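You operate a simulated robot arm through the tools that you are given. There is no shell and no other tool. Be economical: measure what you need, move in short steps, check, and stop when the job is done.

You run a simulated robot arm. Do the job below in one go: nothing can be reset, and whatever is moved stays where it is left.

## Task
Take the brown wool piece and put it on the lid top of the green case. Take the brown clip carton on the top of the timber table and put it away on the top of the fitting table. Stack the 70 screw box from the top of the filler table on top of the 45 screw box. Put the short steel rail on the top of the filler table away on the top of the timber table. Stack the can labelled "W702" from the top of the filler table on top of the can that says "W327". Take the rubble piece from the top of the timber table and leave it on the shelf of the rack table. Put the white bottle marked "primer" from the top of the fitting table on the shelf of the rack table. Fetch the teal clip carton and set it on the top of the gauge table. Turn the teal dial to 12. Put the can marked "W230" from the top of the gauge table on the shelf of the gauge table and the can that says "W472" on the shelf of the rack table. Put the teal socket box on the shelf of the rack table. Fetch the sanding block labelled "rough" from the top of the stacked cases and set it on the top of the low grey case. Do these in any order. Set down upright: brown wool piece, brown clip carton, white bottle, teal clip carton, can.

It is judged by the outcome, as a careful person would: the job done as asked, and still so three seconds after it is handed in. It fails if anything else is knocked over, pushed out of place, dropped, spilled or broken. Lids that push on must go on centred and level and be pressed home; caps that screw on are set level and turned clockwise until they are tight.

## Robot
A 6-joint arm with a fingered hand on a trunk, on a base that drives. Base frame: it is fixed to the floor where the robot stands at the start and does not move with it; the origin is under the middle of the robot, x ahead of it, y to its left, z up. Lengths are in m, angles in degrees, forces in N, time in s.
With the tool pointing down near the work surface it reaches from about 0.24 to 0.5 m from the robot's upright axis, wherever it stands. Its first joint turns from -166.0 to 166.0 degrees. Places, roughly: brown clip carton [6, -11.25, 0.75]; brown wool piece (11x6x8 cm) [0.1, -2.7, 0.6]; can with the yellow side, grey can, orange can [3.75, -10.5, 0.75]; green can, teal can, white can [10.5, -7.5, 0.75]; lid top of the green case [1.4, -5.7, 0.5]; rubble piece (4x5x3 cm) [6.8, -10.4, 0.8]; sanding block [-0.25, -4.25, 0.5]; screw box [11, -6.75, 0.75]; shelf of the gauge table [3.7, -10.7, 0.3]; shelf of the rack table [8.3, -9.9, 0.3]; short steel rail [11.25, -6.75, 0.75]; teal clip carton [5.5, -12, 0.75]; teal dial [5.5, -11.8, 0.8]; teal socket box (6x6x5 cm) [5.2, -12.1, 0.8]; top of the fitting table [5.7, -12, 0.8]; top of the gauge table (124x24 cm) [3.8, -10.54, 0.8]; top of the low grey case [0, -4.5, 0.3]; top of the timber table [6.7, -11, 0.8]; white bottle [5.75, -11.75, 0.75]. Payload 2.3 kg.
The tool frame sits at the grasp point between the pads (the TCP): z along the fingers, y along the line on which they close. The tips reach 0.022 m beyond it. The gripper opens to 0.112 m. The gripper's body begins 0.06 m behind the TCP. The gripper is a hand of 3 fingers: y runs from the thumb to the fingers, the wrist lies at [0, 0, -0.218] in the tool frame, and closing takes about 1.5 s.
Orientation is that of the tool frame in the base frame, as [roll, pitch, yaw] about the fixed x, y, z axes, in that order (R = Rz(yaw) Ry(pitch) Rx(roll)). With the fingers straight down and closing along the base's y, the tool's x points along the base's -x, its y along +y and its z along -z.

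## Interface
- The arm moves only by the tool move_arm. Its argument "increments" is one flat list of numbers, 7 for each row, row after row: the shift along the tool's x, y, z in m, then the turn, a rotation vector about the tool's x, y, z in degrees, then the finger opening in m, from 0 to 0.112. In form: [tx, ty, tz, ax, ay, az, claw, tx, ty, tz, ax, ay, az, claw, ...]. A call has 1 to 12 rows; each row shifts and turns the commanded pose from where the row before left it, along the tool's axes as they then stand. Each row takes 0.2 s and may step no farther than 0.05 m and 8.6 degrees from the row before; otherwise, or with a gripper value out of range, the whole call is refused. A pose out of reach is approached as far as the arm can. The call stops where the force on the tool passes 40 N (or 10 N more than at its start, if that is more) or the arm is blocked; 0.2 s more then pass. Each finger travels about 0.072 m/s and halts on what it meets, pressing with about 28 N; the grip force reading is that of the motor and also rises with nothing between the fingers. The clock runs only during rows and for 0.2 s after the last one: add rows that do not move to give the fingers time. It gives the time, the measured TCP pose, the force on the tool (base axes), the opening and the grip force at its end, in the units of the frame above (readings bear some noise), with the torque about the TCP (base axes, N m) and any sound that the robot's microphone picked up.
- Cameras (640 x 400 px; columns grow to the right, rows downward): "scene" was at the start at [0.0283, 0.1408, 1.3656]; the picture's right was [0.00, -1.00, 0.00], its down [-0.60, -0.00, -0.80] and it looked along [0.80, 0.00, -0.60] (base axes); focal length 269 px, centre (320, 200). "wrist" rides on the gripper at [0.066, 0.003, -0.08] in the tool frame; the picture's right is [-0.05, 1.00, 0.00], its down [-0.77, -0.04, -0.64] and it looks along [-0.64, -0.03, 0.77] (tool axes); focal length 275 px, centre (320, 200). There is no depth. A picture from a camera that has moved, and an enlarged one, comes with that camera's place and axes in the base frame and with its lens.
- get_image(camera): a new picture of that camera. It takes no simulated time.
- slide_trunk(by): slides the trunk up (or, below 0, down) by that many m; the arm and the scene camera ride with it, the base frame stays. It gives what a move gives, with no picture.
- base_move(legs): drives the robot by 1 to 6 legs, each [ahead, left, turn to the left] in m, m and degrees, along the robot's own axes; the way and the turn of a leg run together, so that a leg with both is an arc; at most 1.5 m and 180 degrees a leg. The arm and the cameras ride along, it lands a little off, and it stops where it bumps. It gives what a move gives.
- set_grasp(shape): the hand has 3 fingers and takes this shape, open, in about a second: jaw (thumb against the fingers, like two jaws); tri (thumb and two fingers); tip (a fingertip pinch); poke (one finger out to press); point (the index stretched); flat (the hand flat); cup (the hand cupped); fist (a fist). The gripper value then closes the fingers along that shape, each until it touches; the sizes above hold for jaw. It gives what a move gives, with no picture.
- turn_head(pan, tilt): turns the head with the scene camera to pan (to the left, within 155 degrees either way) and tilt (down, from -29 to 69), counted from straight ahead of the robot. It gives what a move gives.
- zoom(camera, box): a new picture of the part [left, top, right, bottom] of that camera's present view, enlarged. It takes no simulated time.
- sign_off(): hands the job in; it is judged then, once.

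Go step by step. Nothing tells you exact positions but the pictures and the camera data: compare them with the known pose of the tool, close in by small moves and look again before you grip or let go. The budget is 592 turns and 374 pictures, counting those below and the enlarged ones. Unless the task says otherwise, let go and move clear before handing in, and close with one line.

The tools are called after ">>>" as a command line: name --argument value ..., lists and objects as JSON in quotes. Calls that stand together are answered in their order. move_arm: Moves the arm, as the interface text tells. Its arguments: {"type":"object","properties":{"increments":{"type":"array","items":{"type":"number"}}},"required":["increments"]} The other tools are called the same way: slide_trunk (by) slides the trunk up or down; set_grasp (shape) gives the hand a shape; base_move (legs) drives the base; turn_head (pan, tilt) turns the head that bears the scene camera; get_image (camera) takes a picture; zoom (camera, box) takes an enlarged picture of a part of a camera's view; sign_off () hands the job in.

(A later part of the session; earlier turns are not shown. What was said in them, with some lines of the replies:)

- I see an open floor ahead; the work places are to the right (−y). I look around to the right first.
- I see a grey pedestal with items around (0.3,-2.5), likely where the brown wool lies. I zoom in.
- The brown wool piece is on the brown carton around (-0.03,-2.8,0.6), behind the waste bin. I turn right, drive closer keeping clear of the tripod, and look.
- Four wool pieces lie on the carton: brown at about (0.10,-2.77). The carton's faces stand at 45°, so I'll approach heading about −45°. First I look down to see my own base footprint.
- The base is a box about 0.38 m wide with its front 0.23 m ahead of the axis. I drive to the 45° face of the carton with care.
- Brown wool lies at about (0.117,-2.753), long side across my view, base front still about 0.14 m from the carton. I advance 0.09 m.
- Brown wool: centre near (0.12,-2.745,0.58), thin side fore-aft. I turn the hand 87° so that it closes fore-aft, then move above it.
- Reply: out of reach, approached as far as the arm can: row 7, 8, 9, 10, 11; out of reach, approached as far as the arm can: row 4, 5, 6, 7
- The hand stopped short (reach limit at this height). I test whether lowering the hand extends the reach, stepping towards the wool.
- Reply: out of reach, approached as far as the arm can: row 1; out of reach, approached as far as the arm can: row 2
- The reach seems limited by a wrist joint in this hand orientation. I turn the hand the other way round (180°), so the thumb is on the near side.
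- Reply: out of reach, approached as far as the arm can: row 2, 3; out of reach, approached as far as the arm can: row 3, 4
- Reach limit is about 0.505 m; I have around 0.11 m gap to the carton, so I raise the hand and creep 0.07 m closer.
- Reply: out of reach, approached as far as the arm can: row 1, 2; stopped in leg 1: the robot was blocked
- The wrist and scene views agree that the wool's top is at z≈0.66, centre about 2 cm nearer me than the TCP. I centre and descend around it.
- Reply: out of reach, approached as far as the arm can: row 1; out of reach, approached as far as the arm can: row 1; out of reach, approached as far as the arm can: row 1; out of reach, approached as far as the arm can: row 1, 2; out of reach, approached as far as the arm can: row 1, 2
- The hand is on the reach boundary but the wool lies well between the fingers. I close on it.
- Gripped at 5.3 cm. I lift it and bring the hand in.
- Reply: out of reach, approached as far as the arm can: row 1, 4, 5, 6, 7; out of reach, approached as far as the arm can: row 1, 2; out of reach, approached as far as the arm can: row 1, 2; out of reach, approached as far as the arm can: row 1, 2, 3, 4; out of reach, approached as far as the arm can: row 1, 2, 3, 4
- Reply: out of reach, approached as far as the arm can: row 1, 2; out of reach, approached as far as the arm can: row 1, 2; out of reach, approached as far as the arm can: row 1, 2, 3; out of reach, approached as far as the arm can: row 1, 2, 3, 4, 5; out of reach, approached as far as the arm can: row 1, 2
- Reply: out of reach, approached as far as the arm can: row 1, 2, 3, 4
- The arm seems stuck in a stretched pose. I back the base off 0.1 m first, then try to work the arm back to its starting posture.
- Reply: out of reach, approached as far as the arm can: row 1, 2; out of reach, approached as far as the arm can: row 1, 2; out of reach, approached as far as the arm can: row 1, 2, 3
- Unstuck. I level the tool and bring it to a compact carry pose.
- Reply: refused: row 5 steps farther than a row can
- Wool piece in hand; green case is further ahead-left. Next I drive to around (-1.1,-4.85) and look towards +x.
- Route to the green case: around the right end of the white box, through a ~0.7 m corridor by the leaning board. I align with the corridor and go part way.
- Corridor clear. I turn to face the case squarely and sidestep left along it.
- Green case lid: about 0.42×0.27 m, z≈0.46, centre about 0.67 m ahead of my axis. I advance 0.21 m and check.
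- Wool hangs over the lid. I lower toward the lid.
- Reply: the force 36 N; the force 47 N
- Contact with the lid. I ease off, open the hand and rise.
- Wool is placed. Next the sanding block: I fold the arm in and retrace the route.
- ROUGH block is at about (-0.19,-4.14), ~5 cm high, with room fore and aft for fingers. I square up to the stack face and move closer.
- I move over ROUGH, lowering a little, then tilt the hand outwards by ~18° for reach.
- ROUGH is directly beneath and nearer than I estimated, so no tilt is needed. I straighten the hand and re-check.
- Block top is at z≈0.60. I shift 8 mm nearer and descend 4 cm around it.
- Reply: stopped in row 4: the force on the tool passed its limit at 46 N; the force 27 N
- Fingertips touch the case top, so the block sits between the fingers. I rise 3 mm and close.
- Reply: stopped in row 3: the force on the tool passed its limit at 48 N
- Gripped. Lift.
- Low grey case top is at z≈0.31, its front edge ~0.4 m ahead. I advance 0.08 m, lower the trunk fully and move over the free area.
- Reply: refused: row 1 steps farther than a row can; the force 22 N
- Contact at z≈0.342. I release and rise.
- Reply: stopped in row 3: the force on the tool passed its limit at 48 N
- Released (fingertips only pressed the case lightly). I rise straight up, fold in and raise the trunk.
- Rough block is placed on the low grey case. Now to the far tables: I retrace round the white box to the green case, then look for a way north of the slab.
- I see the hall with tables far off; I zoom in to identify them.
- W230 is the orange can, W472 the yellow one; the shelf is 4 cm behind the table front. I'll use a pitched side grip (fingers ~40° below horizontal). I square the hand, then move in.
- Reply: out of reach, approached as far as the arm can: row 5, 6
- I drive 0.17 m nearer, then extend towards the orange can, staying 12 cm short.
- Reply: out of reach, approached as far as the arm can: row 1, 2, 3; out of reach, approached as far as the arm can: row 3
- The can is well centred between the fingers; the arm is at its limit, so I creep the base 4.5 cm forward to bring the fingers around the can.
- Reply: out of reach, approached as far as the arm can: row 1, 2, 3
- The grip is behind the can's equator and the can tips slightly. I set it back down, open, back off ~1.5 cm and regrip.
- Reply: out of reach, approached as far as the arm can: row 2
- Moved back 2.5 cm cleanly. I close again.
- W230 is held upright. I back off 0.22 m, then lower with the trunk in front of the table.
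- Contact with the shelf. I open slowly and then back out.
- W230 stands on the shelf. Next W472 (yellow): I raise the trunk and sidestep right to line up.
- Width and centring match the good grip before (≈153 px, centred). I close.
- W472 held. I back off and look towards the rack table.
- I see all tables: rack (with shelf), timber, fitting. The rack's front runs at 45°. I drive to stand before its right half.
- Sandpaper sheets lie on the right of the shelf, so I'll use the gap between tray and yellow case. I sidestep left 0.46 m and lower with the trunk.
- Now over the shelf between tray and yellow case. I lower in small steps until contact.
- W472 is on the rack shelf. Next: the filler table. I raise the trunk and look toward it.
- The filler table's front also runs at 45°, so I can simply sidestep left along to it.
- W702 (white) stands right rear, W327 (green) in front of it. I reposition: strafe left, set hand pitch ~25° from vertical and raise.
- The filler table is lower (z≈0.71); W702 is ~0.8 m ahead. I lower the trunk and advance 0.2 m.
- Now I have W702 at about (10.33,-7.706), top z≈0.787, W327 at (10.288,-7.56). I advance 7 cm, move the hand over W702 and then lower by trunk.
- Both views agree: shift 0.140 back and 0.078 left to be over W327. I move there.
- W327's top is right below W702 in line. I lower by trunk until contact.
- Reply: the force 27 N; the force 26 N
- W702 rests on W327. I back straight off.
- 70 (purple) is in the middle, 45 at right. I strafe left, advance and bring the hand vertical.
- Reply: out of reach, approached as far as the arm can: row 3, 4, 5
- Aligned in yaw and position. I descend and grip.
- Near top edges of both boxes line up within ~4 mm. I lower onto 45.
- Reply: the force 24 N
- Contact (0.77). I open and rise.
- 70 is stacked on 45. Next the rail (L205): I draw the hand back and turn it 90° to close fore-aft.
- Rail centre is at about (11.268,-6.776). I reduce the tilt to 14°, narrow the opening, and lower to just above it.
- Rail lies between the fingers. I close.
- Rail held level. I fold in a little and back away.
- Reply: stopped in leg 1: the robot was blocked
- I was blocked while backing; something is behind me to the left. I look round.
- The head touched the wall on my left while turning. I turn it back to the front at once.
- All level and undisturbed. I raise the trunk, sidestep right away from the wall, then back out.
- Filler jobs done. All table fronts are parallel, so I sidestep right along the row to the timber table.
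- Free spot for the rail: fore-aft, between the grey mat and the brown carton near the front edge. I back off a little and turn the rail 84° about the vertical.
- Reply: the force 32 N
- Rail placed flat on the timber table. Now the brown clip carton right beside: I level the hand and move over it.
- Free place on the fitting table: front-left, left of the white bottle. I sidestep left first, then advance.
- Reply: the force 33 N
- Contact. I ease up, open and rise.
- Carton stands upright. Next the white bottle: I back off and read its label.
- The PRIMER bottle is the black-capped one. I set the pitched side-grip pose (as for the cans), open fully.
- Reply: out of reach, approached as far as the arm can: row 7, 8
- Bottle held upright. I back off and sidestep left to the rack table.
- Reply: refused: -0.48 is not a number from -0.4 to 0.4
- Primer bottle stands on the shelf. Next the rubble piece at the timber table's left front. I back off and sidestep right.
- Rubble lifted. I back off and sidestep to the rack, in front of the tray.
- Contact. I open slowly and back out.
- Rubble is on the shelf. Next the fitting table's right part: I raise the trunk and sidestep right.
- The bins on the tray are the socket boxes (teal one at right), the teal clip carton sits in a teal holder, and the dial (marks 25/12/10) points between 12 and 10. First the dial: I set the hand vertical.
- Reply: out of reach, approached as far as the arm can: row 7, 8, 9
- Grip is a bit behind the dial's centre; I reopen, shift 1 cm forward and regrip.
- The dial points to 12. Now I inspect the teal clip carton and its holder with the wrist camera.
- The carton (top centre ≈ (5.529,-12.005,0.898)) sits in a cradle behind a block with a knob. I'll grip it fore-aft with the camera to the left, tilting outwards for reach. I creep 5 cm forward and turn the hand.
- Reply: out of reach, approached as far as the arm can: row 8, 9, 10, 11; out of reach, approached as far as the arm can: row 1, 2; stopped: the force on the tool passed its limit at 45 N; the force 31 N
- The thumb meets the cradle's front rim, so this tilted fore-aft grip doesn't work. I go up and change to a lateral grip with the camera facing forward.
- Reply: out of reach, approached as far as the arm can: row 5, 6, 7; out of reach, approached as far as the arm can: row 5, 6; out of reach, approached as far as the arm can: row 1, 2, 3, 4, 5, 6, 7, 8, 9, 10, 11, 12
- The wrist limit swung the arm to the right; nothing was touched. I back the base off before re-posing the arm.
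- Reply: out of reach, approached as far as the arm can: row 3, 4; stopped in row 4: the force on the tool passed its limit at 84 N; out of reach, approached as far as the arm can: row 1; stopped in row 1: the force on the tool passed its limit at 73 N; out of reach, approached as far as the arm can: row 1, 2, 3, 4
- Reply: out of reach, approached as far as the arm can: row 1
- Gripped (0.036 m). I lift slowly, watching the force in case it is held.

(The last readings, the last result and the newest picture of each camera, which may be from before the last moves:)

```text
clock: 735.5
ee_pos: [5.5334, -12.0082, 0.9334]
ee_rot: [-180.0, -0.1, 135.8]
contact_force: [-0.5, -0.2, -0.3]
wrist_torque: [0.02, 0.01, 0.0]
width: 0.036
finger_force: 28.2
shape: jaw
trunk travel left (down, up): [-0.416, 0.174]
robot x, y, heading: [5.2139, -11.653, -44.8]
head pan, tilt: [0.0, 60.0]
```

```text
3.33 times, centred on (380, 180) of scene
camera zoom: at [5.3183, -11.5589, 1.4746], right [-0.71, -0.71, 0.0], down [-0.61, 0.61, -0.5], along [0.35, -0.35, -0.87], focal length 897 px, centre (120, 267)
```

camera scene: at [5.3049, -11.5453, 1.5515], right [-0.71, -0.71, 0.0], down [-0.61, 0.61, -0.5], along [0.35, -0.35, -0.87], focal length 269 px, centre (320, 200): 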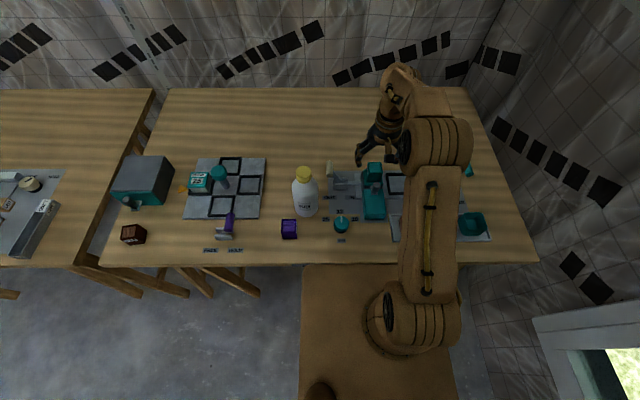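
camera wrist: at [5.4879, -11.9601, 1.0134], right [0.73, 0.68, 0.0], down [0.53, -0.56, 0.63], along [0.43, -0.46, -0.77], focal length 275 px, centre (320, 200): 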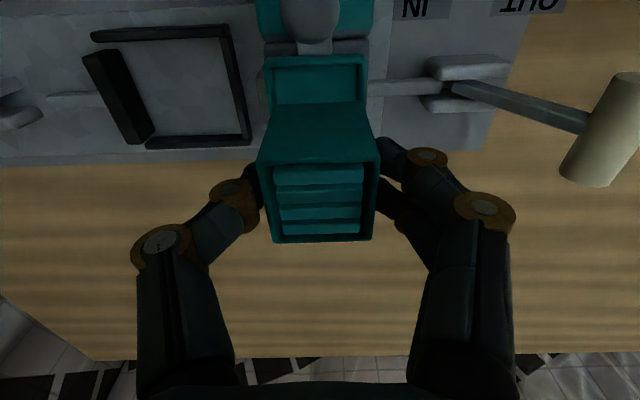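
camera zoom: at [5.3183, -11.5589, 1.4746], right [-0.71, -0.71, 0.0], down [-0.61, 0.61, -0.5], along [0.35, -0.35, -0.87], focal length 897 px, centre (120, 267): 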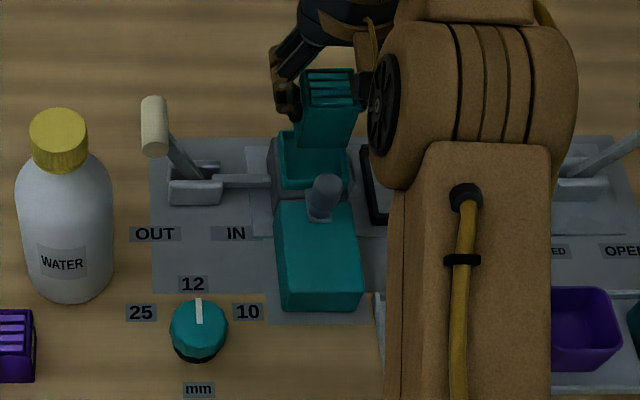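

The teal carton comes out freely. I lift clear, back off and drive round to the gauge table front.

>>> slide_trunk --by 0.1

>>> base_move --legs '[[-0.45, 0, 0], [0, 0.7, 0], [-1.2, 0, 0], [0, 0, -84]]'

>>> turn_head --pan 0 --tilt 40

>>> get_image --camera "scene"

```text
clock: 736.8
ee_pos: [5.5344, -12.0082, 1.0334]
ee_rot: [180.0, -0.1, 135.9]
contact_force: [-0.1, -0.6, -1.0]
wrist_torque: [-0.02, 0.02, -0.01]
width: 0.0359
finger_force: 28.1
shape: jaw
trunk travel left (down, up): [-0.516, 0.074]
robot x, y, heading: [5.2134, -11.6565, -45.1]
head pan, tilt: [0.0, 60.0]
```

```text
clock: 752.3
ee_pos: [4.2118, -10.354, 1.0325]
ee_rot: [-180.0, -0.1, 52.5]
contact_force: [-0.1, 0.1, -0.3]
wrist_torque: [0.0, 0.02, 0.01]
width: 0.0358
finger_force: 27.6
shape: jaw
trunk travel left (down, up): [-0.516, 0.074]
robot x, y, heading: [4.5281, -9.9948, -128.1]
head pan, tilt: [0.0, 60.0]
```

```text
clock: 753.1
ee_pos: [4.213, -10.3532, 1.0329]
ee_rot: [-179.9, -0.1, 52.5]
contact_force: [0.4, -0.4, -1.4]
wrist_torque: [-0.01, 0.02, 0.0]
width: 0.0358
finger_force: 28.0
shape: jaw
trunk travel left (down, up): [-0.516, 0.074]
robot x, y, heading: [4.5286, -9.9943, -128.1]
head pan, tilt: [0.0, 40.0]
```

```text
97 pictures are left
camera scene: at [4.6238, -10.0997, 1.6012], right [-0.79, 0.62, 0.0], down [0.4, 0.51, -0.77], along [-0.47, -0.6, -0.64], focal length 269 px, centre (320, 200)
```

scene: 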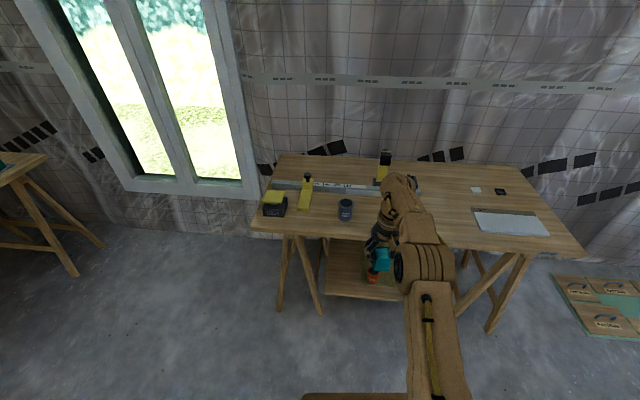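

>>> base_move --legs '[[0, -0.13, -0.9], [0.37, 0, 0]]'

>>> get_image --camera "scene"

>>> get_image --camera "wrist"

```text
clock: 756.4
ee_pos: [3.8726, -10.5536, 1.0326]
ee_rot: [180.0, 0.0, 51.6]
contact_force: [0.7, 0.1, -0.8]
wrist_torque: [0.01, -0.01, -0.01]
width: 0.0357
finger_force: 27.6
shape: jaw
trunk travel left (down, up): [-0.516, 0.074]
robot x, y, heading: [4.1932, -10.1949, -129.0]
head pan, tilt: [0.0, 40.0]
```

```text
96 pictures are left
camera scene: at [4.2865, -10.3067, 1.6013], right [-0.78, 0.63, 0.0], down [0.41, 0.5, -0.77], along [-0.48, -0.59, -0.64], focal length 269 px, centre (320, 200)
```

scene: 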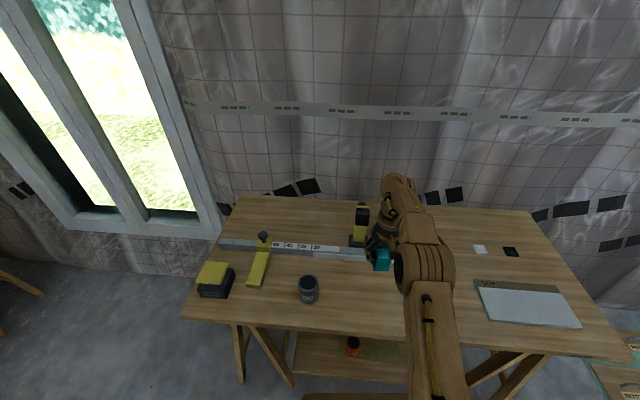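

```text
95 pictures are left
camera wrist: at [3.9145, -10.5037, 1.1132], right [0.75, -0.66, 0.0], down [-0.51, -0.58, 0.63], along [-0.42, -0.48, -0.77], focal length 275 px, centre (320, 200)
```

wrist: 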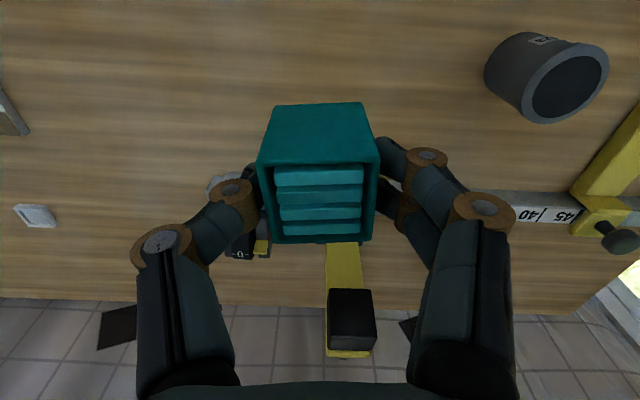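

>>> slide_trunk --by -0.175

>>> get_image --camera "wrist"

>>> slide_trunk --by -0.01

>>> slide_trunk --by -0.004

```text
clock: 758.3
ee_pos: [3.8722, -10.5543, 0.8588]
ee_rot: [-180.0, -0.1, 51.6]
contact_force: [-0.6, 0.8, -0.8]
wrist_torque: [0.02, 0.0, 0.04]
width: 0.0356
finger_force: 27.7
shape: jaw
trunk travel left (down, up): [-0.341, 0.249]
robot x, y, heading: [4.1898, -10.198, -129.2]
head pan, tilt: [0.0, 40.0]
```

```text
94 pictures are left
camera wrist: at [3.9148, -10.5033, 0.9384], right [0.75, -0.66, 0.0], down [-0.51, -0.58, 0.63], along [-0.42, -0.48, -0.77], focal length 275 px, centre (320, 200)
```

wrist: 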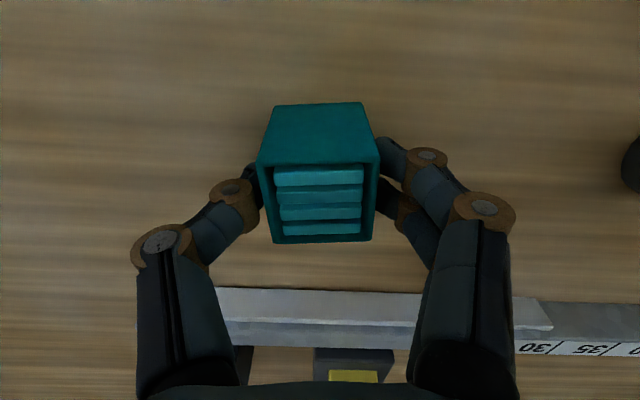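

```text
clock: 758.9
ee_pos: [3.8719, -10.5539, 0.8484]
ee_rot: [-180.0, -0.2, 51.5]
contact_force: [-1.1, -0.4, -0.1]
wrist_torque: [0.01, 0.0, 0.02]
width: 0.0356
finger_force: 27.9
shape: jaw
trunk travel left (down, up): [-0.331, 0.259]
robot x, y, heading: [4.1907, -10.2002, -129.1]
head pan, tilt: [0.0, 40.0]
```

```text
clock: 759.4
ee_pos: [3.8728, -10.5531, 0.8466]
ee_rot: [-180.0, 0.1, 51.7]
contact_force: [-2.8, -3.6, 19.0]
wrist_torque: [-0.06, 0.03, 0.03]
width: 0.0358
finger_force: 28.0
shape: jaw
trunk travel left (down, up): [-0.327, 0.263]
robot x, y, heading: [4.1952, -10.1977, -129.1]
head pan, tilt: [0.0, 40.0]
```

Contact. I open and rise.

>>> slide_trunk --by 0.001

>>> move_arm --increments '[0, 0, 0, 0, 0, 0, 0.045, 0, 0, 0, 0, 0, 0, 0.06, 0, 0, 0, 0, 0, 0, 0.08, 0, 0, 0, 0, 0, 0, 0.08]'

>>> slide_trunk --by 0.15

>>> get_image --camera "wrist"

```text
clock: 759.9
ee_pos: [3.8721, -10.552, 0.847]
ee_rot: [-179.9, 0.2, 51.6]
contact_force: [-4.1, -4.0, 19.0]
wrist_torque: [-0.08, 0.06, -0.03]
width: 0.0361
finger_force: 28.4
shape: jaw
trunk travel left (down, up): [-0.328, 0.262]
robot x, y, heading: [4.1931, -10.1959, -129.3]
head pan, tilt: [0.0, 40.0]
```

```text
clock: 760.9
ee_pos: [3.8709, -10.5533, 0.8452]
ee_rot: [180.0, -0.1, 51.6]
contact_force: [0.7, 0.2, -0.4]
wrist_torque: [-0.01, 0.03, 0.01]
width: 0.0797
finger_force: 0.1
shape: jaw
trunk travel left (down, up): [-0.328, 0.262]
robot x, y, heading: [4.1928, -10.2001, -129.4]
head pan, tilt: [0.0, 40.0]
```

```text
clock: 762.7
ee_pos: [3.8723, -10.5535, 0.9959]
ee_rot: [-179.9, -0.1, 51.6]
contact_force: [0.4, -0.7, -0.7]
wrist_torque: [0.01, 0.0, 0.03]
width: 0.0794
finger_force: 0.1
shape: jaw
trunk travel left (down, up): [-0.478, 0.112]
robot x, y, heading: [4.1912, -10.1996, -129.1]
head pan, tilt: [0.0, 40.0]
```

```text
93 pictures are left
camera wrist: at [3.9149, -10.5033, 1.0754], right [0.75, -0.66, 0.0], down [-0.51, -0.58, 0.63], along [-0.42, -0.48, -0.77], focal length 275 px, centre (320, 200)
```

wrist: 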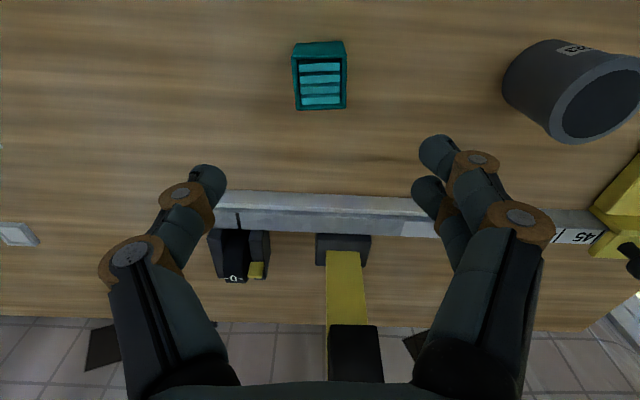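

Teal carton stands on the gauge table. Last item: the teal socket box. I drive back to the fitting table's right end.

>>> base_move --legs '[[-0.42, 0, 0], [0, 0, 84], [1.15, 0, 0], [0, -0.7, 0]]'

>>> turn_head --pan 0 --tilt 40

>>> get_image --camera "scene"

```text
clock: 777.8
ee_pos: [5.112, -11.5363, 0.9951]
ee_rot: [180.0, -0.1, 135.9]
contact_force: [0.0, 1.5, -0.3]
wrist_torque: [-0.02, 0.02, 0.02]
width: 0.0795
finger_force: 0.2
shape: jaw
trunk travel left (down, up): [-0.478, 0.112]
robot x, y, heading: [4.7909, -11.1851, -44.9]
head pan, tilt: [0.0, 40.0]
```

```text
clock: 778.4
ee_pos: [5.1114, -11.5356, 0.995]
ee_rot: [-179.9, -0.1, 135.8]
contact_force: [-0.7, -0.1, 0.1]
wrist_torque: [0.03, 0.01, 0.0]
width: 0.0797
finger_force: 0.1
shape: jaw
trunk travel left (down, up): [-0.478, 0.112]
robot x, y, heading: [4.7956, -11.1819, -45.2]
head pan, tilt: [0.0, 40.0]
```

```text
92 pictures are left
camera scene: at [4.9097, -11.0998, 1.5633], right [-0.71, -0.71, 0.0], down [-0.45, 0.45, -0.77], along [0.54, -0.54, -0.64], focal length 269 px, centre (320, 200)
```

scene: 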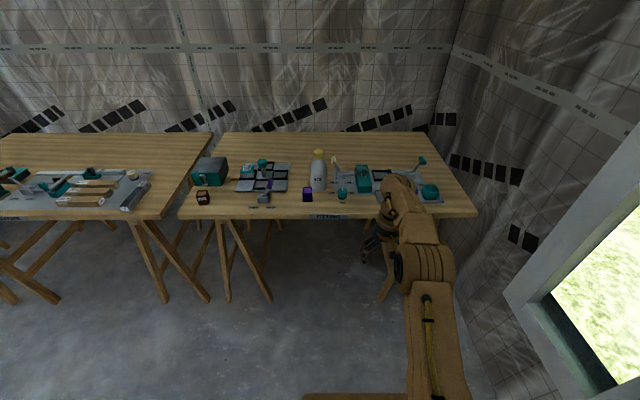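

>>> move_arm --increments '[0, 0, 0, 0, -8.4, 0, 0.08, 0, 0, 0, 0, -8.4, 0, 0.08, 0, 0, 0, 0, -8.2, 0, 0.08, 0, 0, 0, 0, 0, 0, 0.08]'

>>> base_move --legs '[[0.15, 0, 0], [0, -0.2, 0], [0.25, 0, 0]]'

>>> get_image --camera "wrist"

>>> get_image --camera "scene"

```text
clock: 779.4
ee_pos: [5.1062, -11.541, 0.9951]
ee_rot: [179.3, 24.9, 135.8]
contact_force: [0.1, 0.7, 0.5]
wrist_torque: [-0.05, 0.0, 0.0]
width: 0.0796
finger_force: 0.1
shape: jaw
out of reach, approached as far as the arm can: row 3
trunk travel left (down, up): [-0.478, 0.112]
robot x, y, heading: [4.7941, -11.1838, -45.0]
head pan, tilt: [0.0, 40.0]
```

```text
clock: 783.4
ee_pos: [5.248, -11.9628, 0.994]
ee_rot: [179.3, 25.0, 135.8]
contact_force: [-0.2, 0.0, 0.2]
wrist_torque: [-0.01, -0.01, 0.01]
width: 0.0794
finger_force: 0.0
shape: jaw
trunk travel left (down, up): [-0.478, 0.112]
robot x, y, heading: [4.9316, -11.6041, -44.9]
head pan, tilt: [0.0, 40.0]
```

```text
91 pictures are left
camera wrist: at [5.1822, -11.8966, 1.0398], right [0.72, 0.69, 0.03], down [0.28, -0.33, 0.9], along [0.63, -0.64, -0.43], focal length 275 px, centre (320, 200)
```

wrist: 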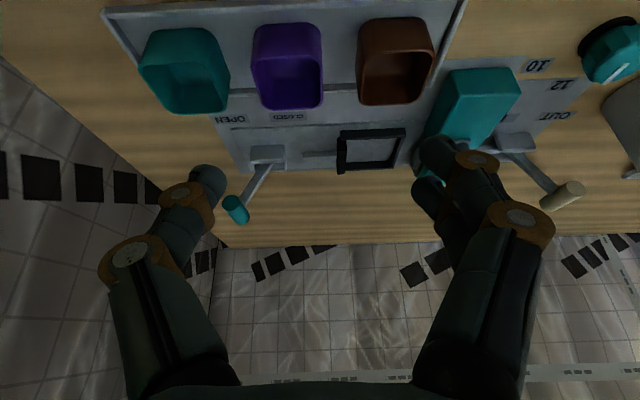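

```text
90 pictures are left
camera scene: at [5.052, -11.5229, 1.5633], right [-0.71, -0.71, 0.0], down [-0.46, 0.45, -0.77], along [0.54, -0.54, -0.64], focal length 269 px, centre (320, 200)
```

scene: 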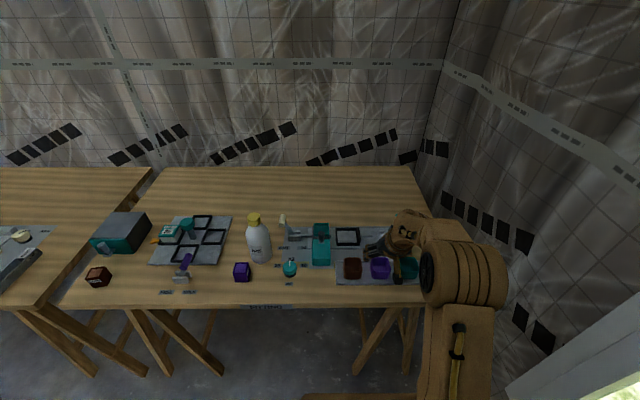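

>>> base_move --legs '[[0.06, -0.04, 0]]'

>>> move_arm --increments '[0.005, -0.03, 0.002, 0, 0, 0, 0.06, 0.005, -0.03, 0.002, 0, 0, 0, 0.05, 0, -0.03, 0, 0, 0, 0, 0.05, 0, 0, 0, 0, 0, 0, 0.05]'

>>> slide_trunk --by -0.05

>>> get_image --camera "wrist"

```text
clock: 784.4
ee_pos: [5.2629, -12.0335, 0.995]
ee_rot: [179.2, 24.9, 135.8]
contact_force: [-0.2, -0.7, -0.8]
wrist_torque: [0.02, 0.01, 0.02]
width: 0.0795
finger_force: 0.1
shape: jaw
trunk travel left (down, up): [-0.478, 0.112]
robot x, y, heading: [4.9463, -11.6734, -45.4]
head pan, tilt: [0.0, 40.0]
```

```text
clock: 785.4
ee_pos: [5.1943, -12.0918, 0.987]
ee_rot: [179.3, 24.9, 135.9]
contact_force: [-0.5, -1.3, -0.4]
wrist_torque: [-0.03, -0.02, 0.0]
width: 0.0505
finger_force: 0.1
shape: jaw
trunk travel left (down, up): [-0.478, 0.112]
robot x, y, heading: [4.9475, -11.6765, -45.1]
head pan, tilt: [0.0, 40.0]
```

```text
clock: 786.3
ee_pos: [5.1941, -12.0945, 0.937]
ee_rot: [179.4, 25.1, 135.7]
contact_force: [-0.8, 0.2, 1.0]
wrist_torque: [0.02, -0.01, 0.04]
width: 0.0503
finger_force: 0.0
shape: jaw
trunk travel left (down, up): [-0.428, 0.162]
robot x, y, heading: [4.9479, -11.6751, -45.0]
head pan, tilt: [0.0, 40.0]
```

```text
89 pictures are left
camera wrist: at [5.1277, -12.0265, 0.9818], right [0.72, 0.69, 0.03], down [0.28, -0.33, 0.9], along [0.63, -0.64, -0.43], focal length 275 px, centre (320, 200)
```

wrist: 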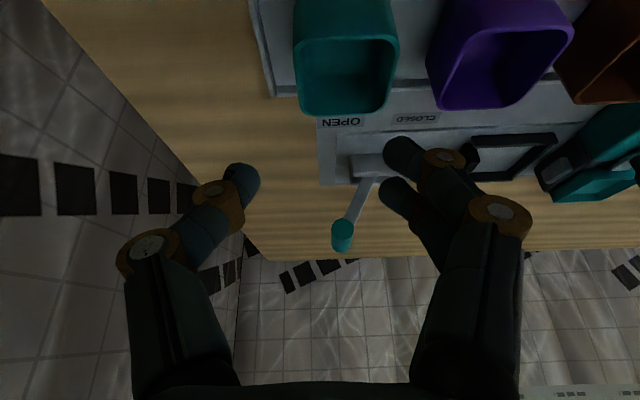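

>>> move_arm --increments '[-0.014, -0.01, 0.0066, 0, 0, 0, 0.05, 0, 0, 0, 0, 0, 0, 0.05]'

>>> slide_trunk --by -0.045

>>> get_image --camera "wrist"

```text
clock: 786.9
ee_pos: [5.1989, -12.1107, 0.937]
ee_rot: [179.3, 24.9, 135.8]
contact_force: [0.8, 0.4, 0.3]
wrist_torque: [0.02, -0.03, 0.0]
width: 0.0504
finger_force: 0.0
shape: jaw
trunk travel left (down, up): [-0.428, 0.162]
robot x, y, heading: [4.9474, -11.6776, -44.6]
head pan, tilt: [0.0, 40.0]
```

```text
clock: 787.8
ee_pos: [5.1991, -12.1116, 0.8927]
ee_rot: [179.3, 25.0, 135.8]
contact_force: [-0.4, 0.6, 0.0]
wrist_torque: [-0.01, 0.0, -0.01]
width: 0.0505
finger_force: 0.0
shape: jaw
trunk travel left (down, up): [-0.383, 0.207]
robot x, y, heading: [4.9486, -11.6741, -45.0]
head pan, tilt: [0.0, 40.0]
```

```text
88 pictures are left
camera wrist: at [5.1318, -12.0443, 0.9366], right [0.72, 0.69, 0.03], down [0.28, -0.33, 0.9], along [0.63, -0.64, -0.43], focal length 275 px, centre (320, 200)
```

wrist: 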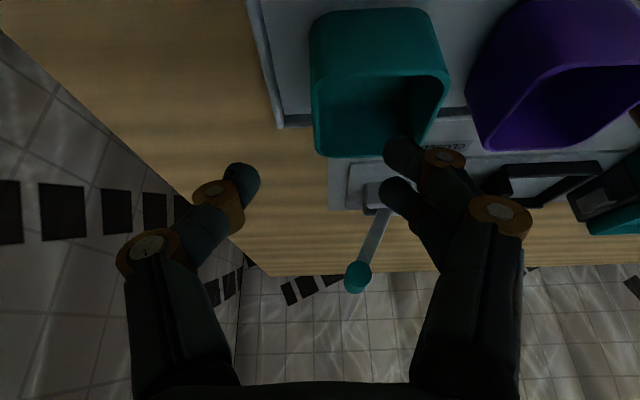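

>>> slide_trunk --by -0.03

>>> get_image --camera "wrist"

```text
clock: 788.6
ee_pos: [5.1985, -12.1117, 0.8615]
ee_rot: [179.3, 24.9, 135.7]
contact_force: [-0.6, 0.3, 0.5]
wrist_torque: [-0.01, -0.05, 0.0]
width: 0.0505
finger_force: 0.2
shape: jaw
trunk travel left (down, up): [-0.353, 0.237]
robot x, y, heading: [4.9501, -11.6768, -44.7]
head pan, tilt: [0.0, 40.0]
```

```text
87 pictures are left
camera wrist: at [5.1318, -12.0443, 0.9066], right [0.72, 0.69, 0.03], down [0.28, -0.33, 0.9], along [0.63, -0.64, -0.43], focal length 275 px, centre (320, 200)
```

wrist: 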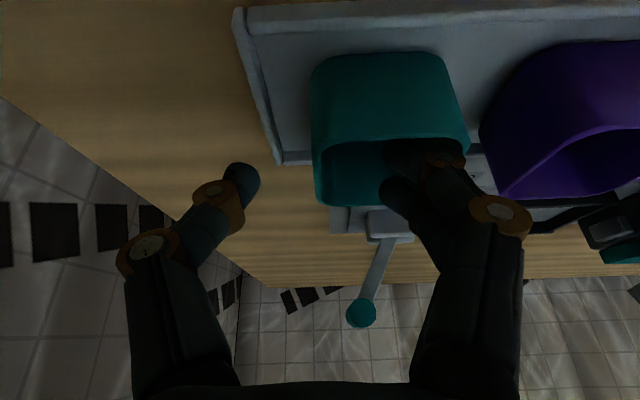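

Fingers are inside the teal box, thumb outside its right wall. I lower 1 cm more and pinch the wall.

>>> slide_trunk --by -0.01

>>> move_arm --increments '[0, 0, 0, 0, 0, 0, 0.04, 0, 0, 0, 0, 0, 0, 0.03, 0, 0, 0, 0, 0, 0, 0.02, 0, 0, 0, 0, 0, 0, 0.01, 0, 0, 0, 0, 0, 0, 0.0, 0, 0, 0, 0, 0, 0, 0.0, 0, 0, 0, 0, 0, 0, 0.0]'

>>> get_image --camera "wrist"

```text
clock: 789.1
ee_pos: [5.198, -12.1114, 0.8517]
ee_rot: [179.3, 24.9, 135.9]
contact_force: [0.5, 0.4, -0.3]
wrist_torque: [-0.01, 0.01, -0.01]
width: 0.0506
finger_force: 0.1
shape: jaw
trunk travel left (down, up): [-0.343, 0.247]
robot x, y, heading: [4.947, -11.6733, -45.1]
head pan, tilt: [0.0, 40.0]
```

```text
clock: 790.7
ee_pos: [5.1995, -12.1134, 0.8527]
ee_rot: [179.4, 24.9, 135.9]
contact_force: [0.0, -1.4, 1.3]
wrist_torque: [0.03, -0.02, 0.0]
width: 0.0
finger_force: 28.0
shape: jaw
trunk travel left (down, up): [-0.343, 0.247]
robot x, y, heading: [4.9484, -11.6739, -45.1]
head pan, tilt: [0.0, 40.0]
```

```text
86 pictures are left
camera wrist: at [5.1319, -12.0443, 0.8967], right [0.72, 0.69, 0.03], down [0.28, -0.33, 0.9], along [0.63, -0.64, -0.43], focal length 275 px, centre (320, 200)
```

wrist: 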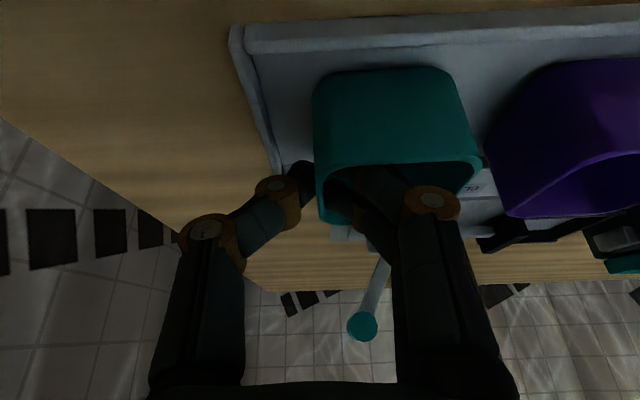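

>>> slide_trunk --by 0.03

>>> get_image --camera "wrist"

```text
clock: 791.5
ee_pos: [5.1992, -12.1114, 0.8821]
ee_rot: [179.3, 25.0, 135.9]
contact_force: [0.1, 0.0, -0.4]
wrist_torque: [-0.03, 0.0, -0.01]
width: 0.0
finger_force: 28.0
shape: jaw
trunk travel left (down, up): [-0.373, 0.217]
robot x, y, heading: [4.9476, -11.6748, -44.7]
head pan, tilt: [0.0, 40.0]
```

```text
85 pictures are left
camera wrist: at [5.132, -12.0444, 0.9267], right [0.72, 0.69, 0.03], down [0.28, -0.33, 0.9], along [0.63, -0.64, -0.43], focal length 275 px, centre (320, 200)
```

wrist: 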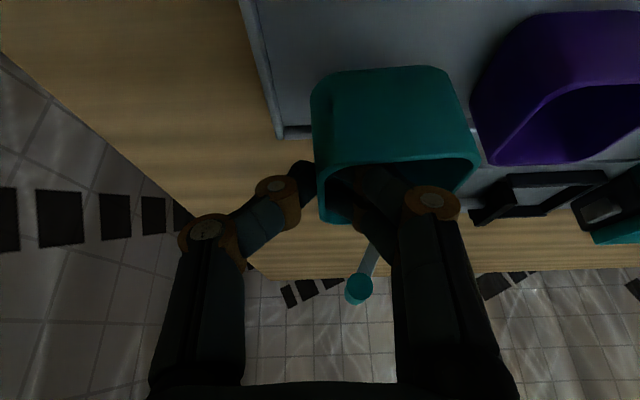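

The box lifts, held by its right wall. I raise, back off, centre the arm, and sidestep left to the rack.

>>> slide_trunk --by 0.06

>>> base_move --legs '[[-0.45, 0, 0]]'

>>> move_arm --increments '[0, 0.02, 0, 0, 0, 0, 0.0, 0, 0.025, 0, 0, 0, 0, 0.0, 0, 0.025, 0, 0, 0, 0, 0.0, 0, 0.025, 0, 0, 0, 0, 0.0, 0, 0, 0, 0, 0, 0, 0.0]'

>>> get_image --camera "wrist"

```text
clock: 792.5
ee_pos: [5.1979, -12.1115, 0.942]
ee_rot: [179.2, 25.0, 135.8]
contact_force: [-0.2, 1.2, -0.6]
wrist_torque: [-0.03, -0.01, 0.03]
width: 0.0
finger_force: 28.1
shape: jaw
trunk travel left (down, up): [-0.433, 0.157]
robot x, y, heading: [4.9498, -11.6747, -44.9]
head pan, tilt: [0.0, 40.0]
```

```text
clock: 795.2
ee_pos: [4.878, -11.793, 0.9421]
ee_rot: [179.3, 25.0, 135.8]
contact_force: [0.3, 0.2, -0.2]
wrist_torque: [0.0, -0.01, 0.0]
width: 0.0
finger_force: 28.0
shape: jaw
trunk travel left (down, up): [-0.433, 0.157]
robot x, y, heading: [4.6293, -11.3579, -45.0]
head pan, tilt: [0.0, 40.0]
```

```text
clock: 796.4
ee_pos: [4.9438, -11.7232, 0.942]
ee_rot: [179.2, 25.0, 135.8]
contact_force: [-0.3, -0.1, -0.5]
wrist_torque: [-0.03, 0.03, 0.0]
width: 0.0
finger_force: 28.1
shape: jaw
trunk travel left (down, up): [-0.433, 0.157]
robot x, y, heading: [4.6264, -11.3565, -45.0]
head pan, tilt: [0.0, 40.0]
```

```text
84 pictures are left
camera wrist: at [4.8784, -11.6566, 0.9875], right [0.72, 0.69, 0.03], down [0.28, -0.33, 0.9], along [0.63, -0.64, -0.43], focal length 275 px, centre (320, 200)
```

wrist: 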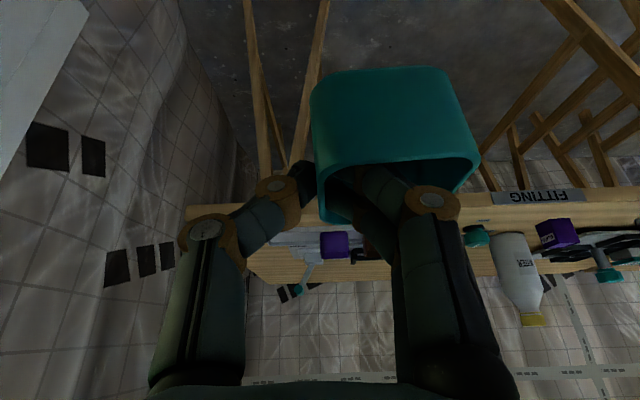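

>>> base_move --legs '[[0, 1.5, 0], [0, 1.5, 0], [0, 0.75, 0]]'

>>> slide_trunk --by -0.4

>>> turn_head --pan 0 --tilt 30

>>> get_image --camera "scene"

>>> get_image --camera "wrist"

```text
clock: 814.4
ee_pos: [7.5451, -9.0383, 0.942]
ee_rot: [179.3, 24.9, 137.2]
contact_force: [0.8, -0.3, -1.0]
wrist_torque: [0.01, 0.03, 0.02]
width: 0.0
finger_force: 28.4
shape: jaw
trunk travel left (down, up): [-0.433, 0.157]
robot x, y, heading: [7.2183, -8.6796, -43.4]
head pan, tilt: [0.0, 40.0]
```

```text
clock: 818.3
ee_pos: [7.5451, -9.0372, 0.5432]
ee_rot: [179.3, 25.0, 137.3]
contact_force: [-0.5, 0.1, 0.0]
wrist_torque: [-0.04, 0.0, 0.03]
width: 0.0002
finger_force: 28.1
shape: jaw
trunk travel left (down, up): [-0.033, 0.557]
robot x, y, heading: [7.2206, -8.6761, -43.3]
head pan, tilt: [0.0, 40.0]
```

```text
clock: 819.0
ee_pos: [7.5463, -9.0387, 0.5425]
ee_rot: [179.3, 25.0, 137.3]
contact_force: [-0.8, -0.3, -0.8]
wrist_torque: [-0.02, -0.01, -0.02]
width: 0.0002
finger_force: 27.9
shape: jaw
trunk travel left (down, up): [-0.033, 0.557]
robot x, y, heading: [7.2175, -8.6804, -43.5]
head pan, tilt: [0.0, 30.0]
```

```text
83 pictures are left
camera scene: at [7.3381, -8.5971, 1.1336], right [-0.69, -0.73, 0.0], down [-0.36, 0.34, -0.87], along [0.63, -0.6, -0.5], focal length 269 px, centre (320, 200)
```

scene: 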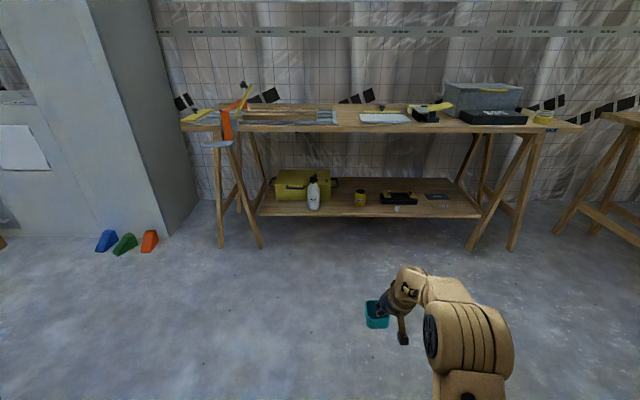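

```text
82 pictures are left
camera wrist: at [7.4772, -8.9722, 0.5874], right [0.7, 0.71, 0.03], down [0.29, -0.32, 0.9], along [0.65, -0.63, -0.43], focal length 275 px, centre (320, 200)
```

wrist: 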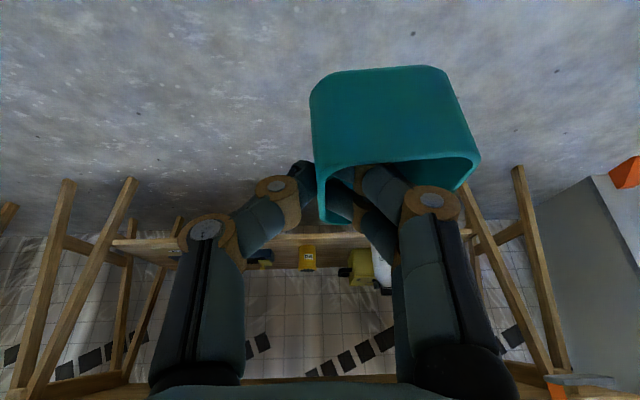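

>>> move_arm --increments '[0.018, 0, 0.0385, 0, 0, 0, 0.0, 0.018, 0, 0.0385, 0, 0, 0, 0.0, 0.018, 0, 0.0385, 0, 0, 0, 0.0, 0.0148, 0, 0.0317, 0, 0, 0, 0.0, 0, 0, 0, 0, 0, 0, 0.0]'

>>> base_move --legs '[[0, 0, -1.5], [0.5, 0.078, 0]]'

>>> get_image --camera "scene"

>>> get_image --camera "wrist"

```text
clock: 820.2
ee_pos: [7.5457, -9.036, 0.3793]
ee_rot: [179.4, 24.9, 137.3]
contact_force: [0.0, 0.1, -1.7]
wrist_torque: [0.0, 0.03, 0.04]
width: 0.0
finger_force: 27.8
shape: jaw
trunk travel left (down, up): [-0.033, 0.557]
robot x, y, heading: [7.2158, -8.6783, -43.5]
head pan, tilt: [0.0, 30.0]
```

```text
clock: 823.5
ee_pos: [7.9473, -9.3426, 0.3794]
ee_rot: [179.3, 25.0, 135.8]
contact_force: [-0.5, -0.4, -0.5]
wrist_torque: [0.0, 0.0, -0.02]
width: 0.0
finger_force: 28.0
shape: jaw
trunk travel left (down, up): [-0.033, 0.557]
robot x, y, heading: [7.63, -8.9769, -44.9]
head pan, tilt: [0.0, 30.0]
```

```text
81 pictures are left
camera scene: at [7.75, -8.898, 1.1337], right [-0.71, -0.71, 0.0], down [-0.35, 0.35, -0.87], along [0.61, -0.61, -0.5], focal length 269 px, centre (320, 200)
```

scene: 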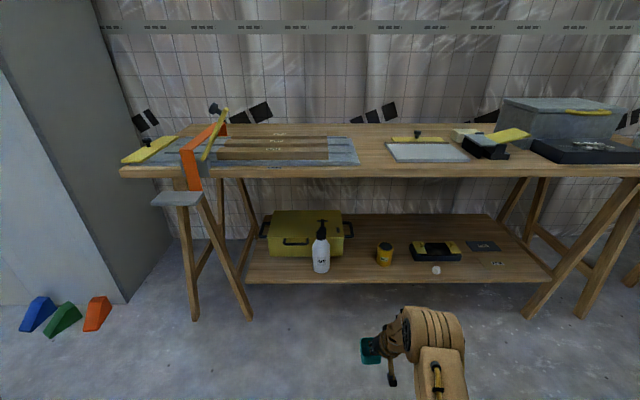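

```text
80 pictures are left
camera wrist: at [7.8803, -9.2753, 0.4244], right [0.72, 0.69, 0.03], down [0.28, -0.33, 0.9], along [0.63, -0.64, -0.43], focal length 275 px, centre (320, 200)
```

wrist: 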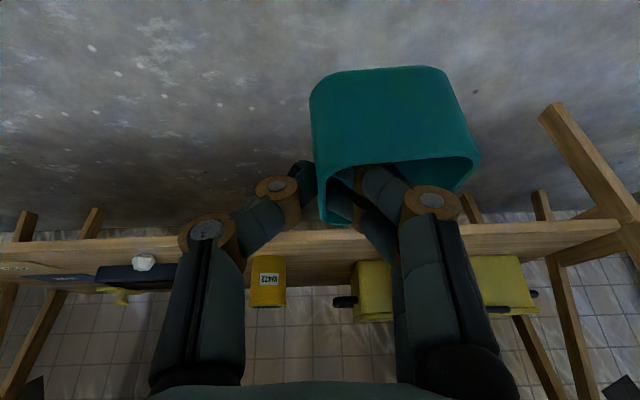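

>>> base_move --legs '[[0.28, 0, 0]]'

>>> get_image --camera "scene"

>>> get_image --camera "wrist"

```text
clock: 825.5
ee_pos: [8.1464, -9.54, 0.379]
ee_rot: [179.2, 25.0, 136.0]
contact_force: [0.3, -0.6, 0.2]
wrist_torque: [-0.02, 0.03, -0.01]
width: 0.0
finger_force: 28.1
shape: jaw
trunk travel left (down, up): [-0.033, 0.557]
robot x, y, heading: [7.8286, -9.1701, -44.6]
head pan, tilt: [0.0, 30.0]
```

```text
79 pictures are left
camera scene: at [7.9487, -9.0952, 1.1337], right [-0.7, -0.71, 0.0], down [-0.36, 0.35, -0.87], along [0.61, -0.61, -0.5], focal length 269 px, centre (320, 200)
```

scene: 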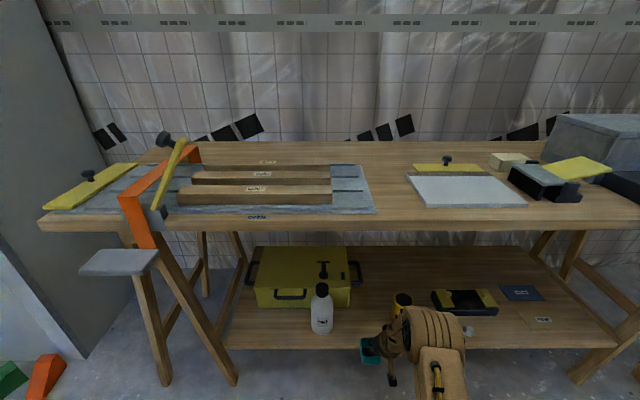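

```text
78 pictures are left
camera wrist: at [8.0798, -9.4722, 0.4244], right [0.72, 0.69, 0.03], down [0.28, -0.33, 0.9], along [0.64, -0.64, -0.43], focal length 275 px, centre (320, 200)
```

wrist: 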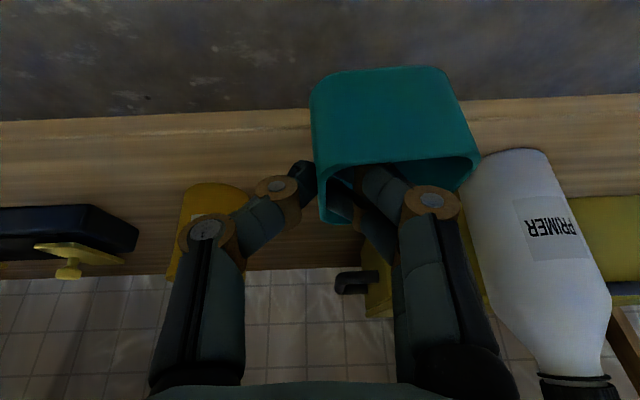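

>>> base_move --legs '[[0.118, 0, 0]]'

>>> get_image --camera "wrist"

>>> zoom --camera "scene" --box '[270, 260, 470, 400]'

```text
clock: 826.7
ee_pos: [8.231, -9.6225, 0.3799]
ee_rot: [179.2, 25.0, 136.0]
contact_force: [-0.7, -0.9, -1.2]
wrist_torque: [-0.02, 0.0, 0.0]
width: 0.0
finger_force: 28.4
shape: jaw
trunk travel left (down, up): [-0.033, 0.557]
robot x, y, heading: [7.9096, -9.2589, -44.9]
head pan, tilt: [0.0, 30.0]
```

```text
77 pictures are left
camera wrist: at [8.164, -9.556, 0.4244], right [0.72, 0.69, 0.03], down [0.28, -0.33, 0.9], along [0.63, -0.64, -0.43], focal length 275 px, centre (320, 200)
```

wrist: 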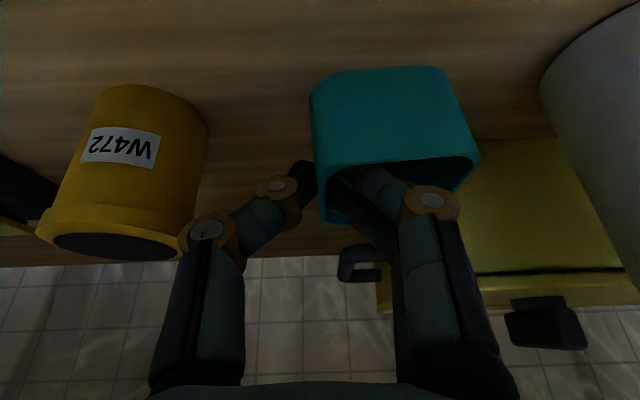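

```text
2.86 times, centred on (370, 330) of scene
camera zoom: at [8.033, -9.1789, 1.1337], right [-0.7, -0.71, 0.0], down [-0.35, 0.35, -0.87], along [0.61, -0.61, -0.5], focal length 769 px, centre (177, -171)
```

zoom: 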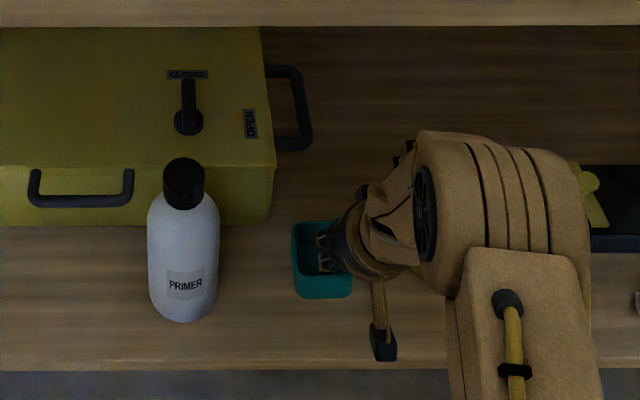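

>>> move_arm --increments '[0.0085, 0, 0.0181, 0, 0, 0, 0.0, 0.0063, 0, 0.0136, 0, 0, 0, 0.0, 0, 0, 0, 0, 0, 0, 0.0]'

>>> move_arm --increments '[0.0021, 0, 0.0045, 0, 0, 0, 0.0]'

>>> move_arm --increments '[0.0017, 0, 0.0036, 0, 0, 0, 0.0]'

>>> move_arm --increments '[0.0017, 0, 0.0036, 0, 0, 0, 0.0]'

```text
clock: 827.5
ee_pos: [8.2316, -9.6228, 0.3434]
ee_rot: [179.3, 24.9, 135.9]
contact_force: [-0.3, 0.0, -0.1]
wrist_torque: [0.01, 0.0, -0.01]
width: 0.0
finger_force: 28.4
shape: jaw
trunk travel left (down, up): [-0.033, 0.557]
robot x, y, heading: [7.9117, -9.2541, -44.6]
head pan, tilt: [0.0, 30.0]
```

```text
clock: 827.9
ee_pos: [8.2314, -9.6222, 0.3393]
ee_rot: [179.4, 24.9, 136.1]
contact_force: [-0.8, -0.5, -0.8]
wrist_torque: [0.02, -0.02, -0.02]
width: 0.0
finger_force: 27.6
shape: jaw
trunk travel left (down, up): [-0.033, 0.557]
robot x, y, heading: [7.9112, -9.2576, -44.9]
head pan, tilt: [0.0, 30.0]
```

```text
clock: 828.3
ee_pos: [8.2311, -9.6222, 0.3375]
ee_rot: [179.4, 25.1, 135.9]
contact_force: [-1.7, 0.7, 7.5]
wrist_torque: [0.08, -0.06, 0.0]
width: 0.0
finger_force: 28.0
shape: jaw
trunk travel left (down, up): [-0.033, 0.557]
robot x, y, heading: [7.9116, -9.2568, -44.9]
head pan, tilt: [0.0, 30.0]
```

```text
clock: 828.7
ee_pos: [8.2318, -9.6232, 0.3356]
ee_rot: [179.3, 25.4, 136.1]
contact_force: [-1.7, 0.2, 28.2]
wrist_torque: [0.0, -0.12, 0.0]
width: 0.0
finger_force: 28.1
shape: jaw
trunk travel left (down, up): [-0.033, 0.557]
robot x, y, heading: [7.9091, -9.2569, -44.8]
head pan, tilt: [0.0, 30.0]
```

>>> move_arm --increments '[-0.0006, 0, -0.0014, 0, 0, 0, 0.01, 0, 0, 0, 0, 0, 0, 0.02, 0, 0, 0, 0, 0, 0, 0.03, 0, 0, 0, 0, 0, 0, 0.03]'

>>> get_image --camera "wrist"

>>> slide_trunk --by 0.03

>>> get_image --camera "wrist"

```text
clock: 829.7
ee_pos: [8.231, -9.6215, 0.3319]
ee_rot: [179.4, 25.1, 136.0]
contact_force: [-0.7, -0.2, -0.4]
wrist_torque: [-0.01, -0.04, 0.02]
width: 0.0297
finger_force: 0.1
shape: jaw
trunk travel left (down, up): [-0.033, 0.557]
robot x, y, heading: [7.9105, -9.2586, -45.0]
head pan, tilt: [0.0, 30.0]
```

```text
75 pictures are left
camera wrist: at [8.1642, -9.5554, 0.3777], right [0.72, 0.69, 0.03], down [0.28, -0.33, 0.9], along [0.63, -0.64, -0.43], focal length 275 px, centre (320, 200)
```

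wrist: 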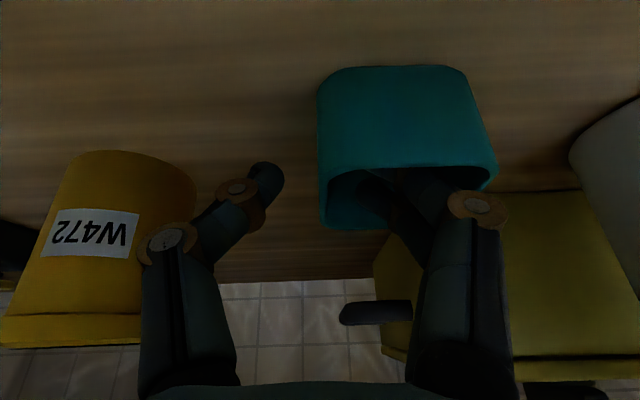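

```text
clock: 830.5
ee_pos: [8.2314, -9.6226, 0.3634]
ee_rot: [179.2, 25.0, 136.0]
contact_force: [-0.2, 0.2, 0.2]
wrist_torque: [0.02, 0.01, -0.02]
width: 0.0297
finger_force: 0.1
shape: jaw
trunk travel left (down, up): [-0.063, 0.527]
robot x, y, heading: [7.9113, -9.2609, -44.9]
head pan, tilt: [0.0, 30.0]
```

```text
74 pictures are left
camera wrist: at [8.1643, -9.5555, 0.4079], right [0.72, 0.69, 0.03], down [0.28, -0.33, 0.9], along [0.63, -0.64, -0.43], focal length 275 px, centre (320, 200)
```

wrist: 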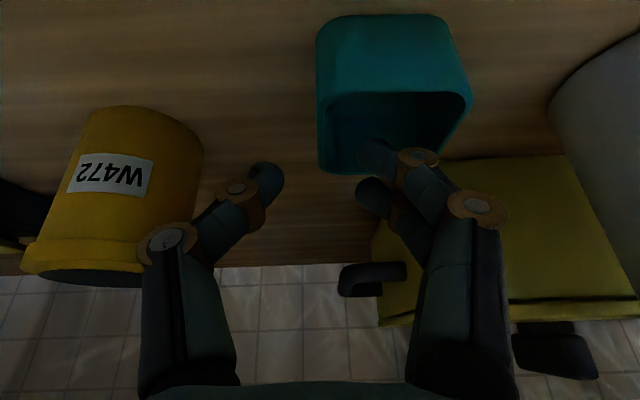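

>>> slide_trunk --by 0.035

>>> base_move --legs '[[-0.45, 0, 0]]'

>>> get_image --camera "scene"

>>> zoom --camera "scene" --box '[220, 180, 520, 300]'

```text
clock: 831.2
ee_pos: [8.2304, -9.6226, 0.3987]
ee_rot: [179.3, 25.0, 136.0]
contact_force: [-0.5, -0.4, -0.4]
wrist_torque: [-0.04, -0.02, -0.01]
width: 0.0298
finger_force: 0.0
shape: jaw
trunk travel left (down, up): [-0.098, 0.492]
robot x, y, heading: [7.9147, -9.2596, -44.8]
head pan, tilt: [0.0, 30.0]
```

```text
clock: 834.0
ee_pos: [7.9082, -9.3041, 0.3985]
ee_rot: [179.3, 25.0, 135.8]
contact_force: [-0.1, 0.2, 0.3]
wrist_torque: [0.04, -0.01, 0.01]
width: 0.0297
finger_force: 0.2
shape: jaw
trunk travel left (down, up): [-0.098, 0.492]
robot x, y, heading: [7.5877, -8.9394, -45.1]
head pan, tilt: [0.0, 30.0]
```

```text
73 pictures are left
camera scene: at [7.7127, -8.8601, 1.1987], right [-0.71, -0.71, 0.0], down [-0.35, 0.35, -0.87], along [0.61, -0.61, -0.5], focal length 269 px, centre (320, 200)
```

scene: 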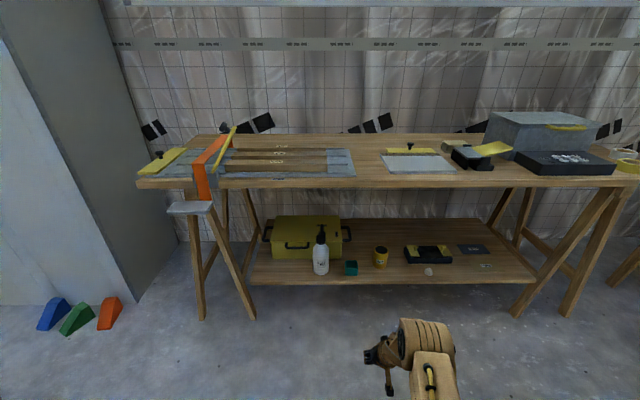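

```text
2.13 times, centred on (370, 240) of scene
camera zoom: at [7.7127, -8.8601, 1.1987], right [-0.71, -0.71, 0.0], down [-0.35, 0.35, -0.87], along [0.61, -0.61, -0.5], focal length 574 px, centre (213, 115)
```

zoom: 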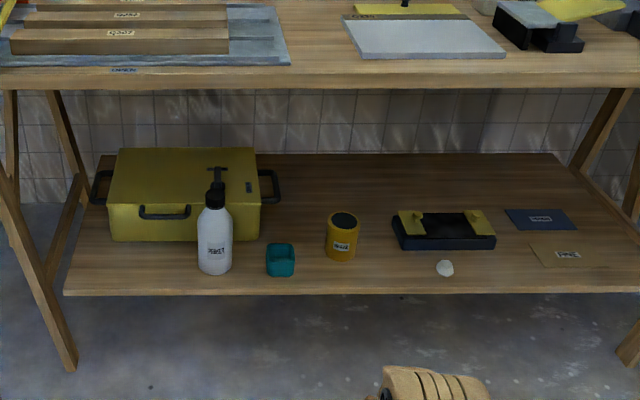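

Everything asked for has been set in place: bottle, socket box, W472 and rubble stand on the rack shelf, and the hand is clear. I hand the job in.

>>> sign_off

```text
The job is handed in.
```

I did all thirteen parts of the job, set each item down where you asked with the hand clear of it, and handed the job in.
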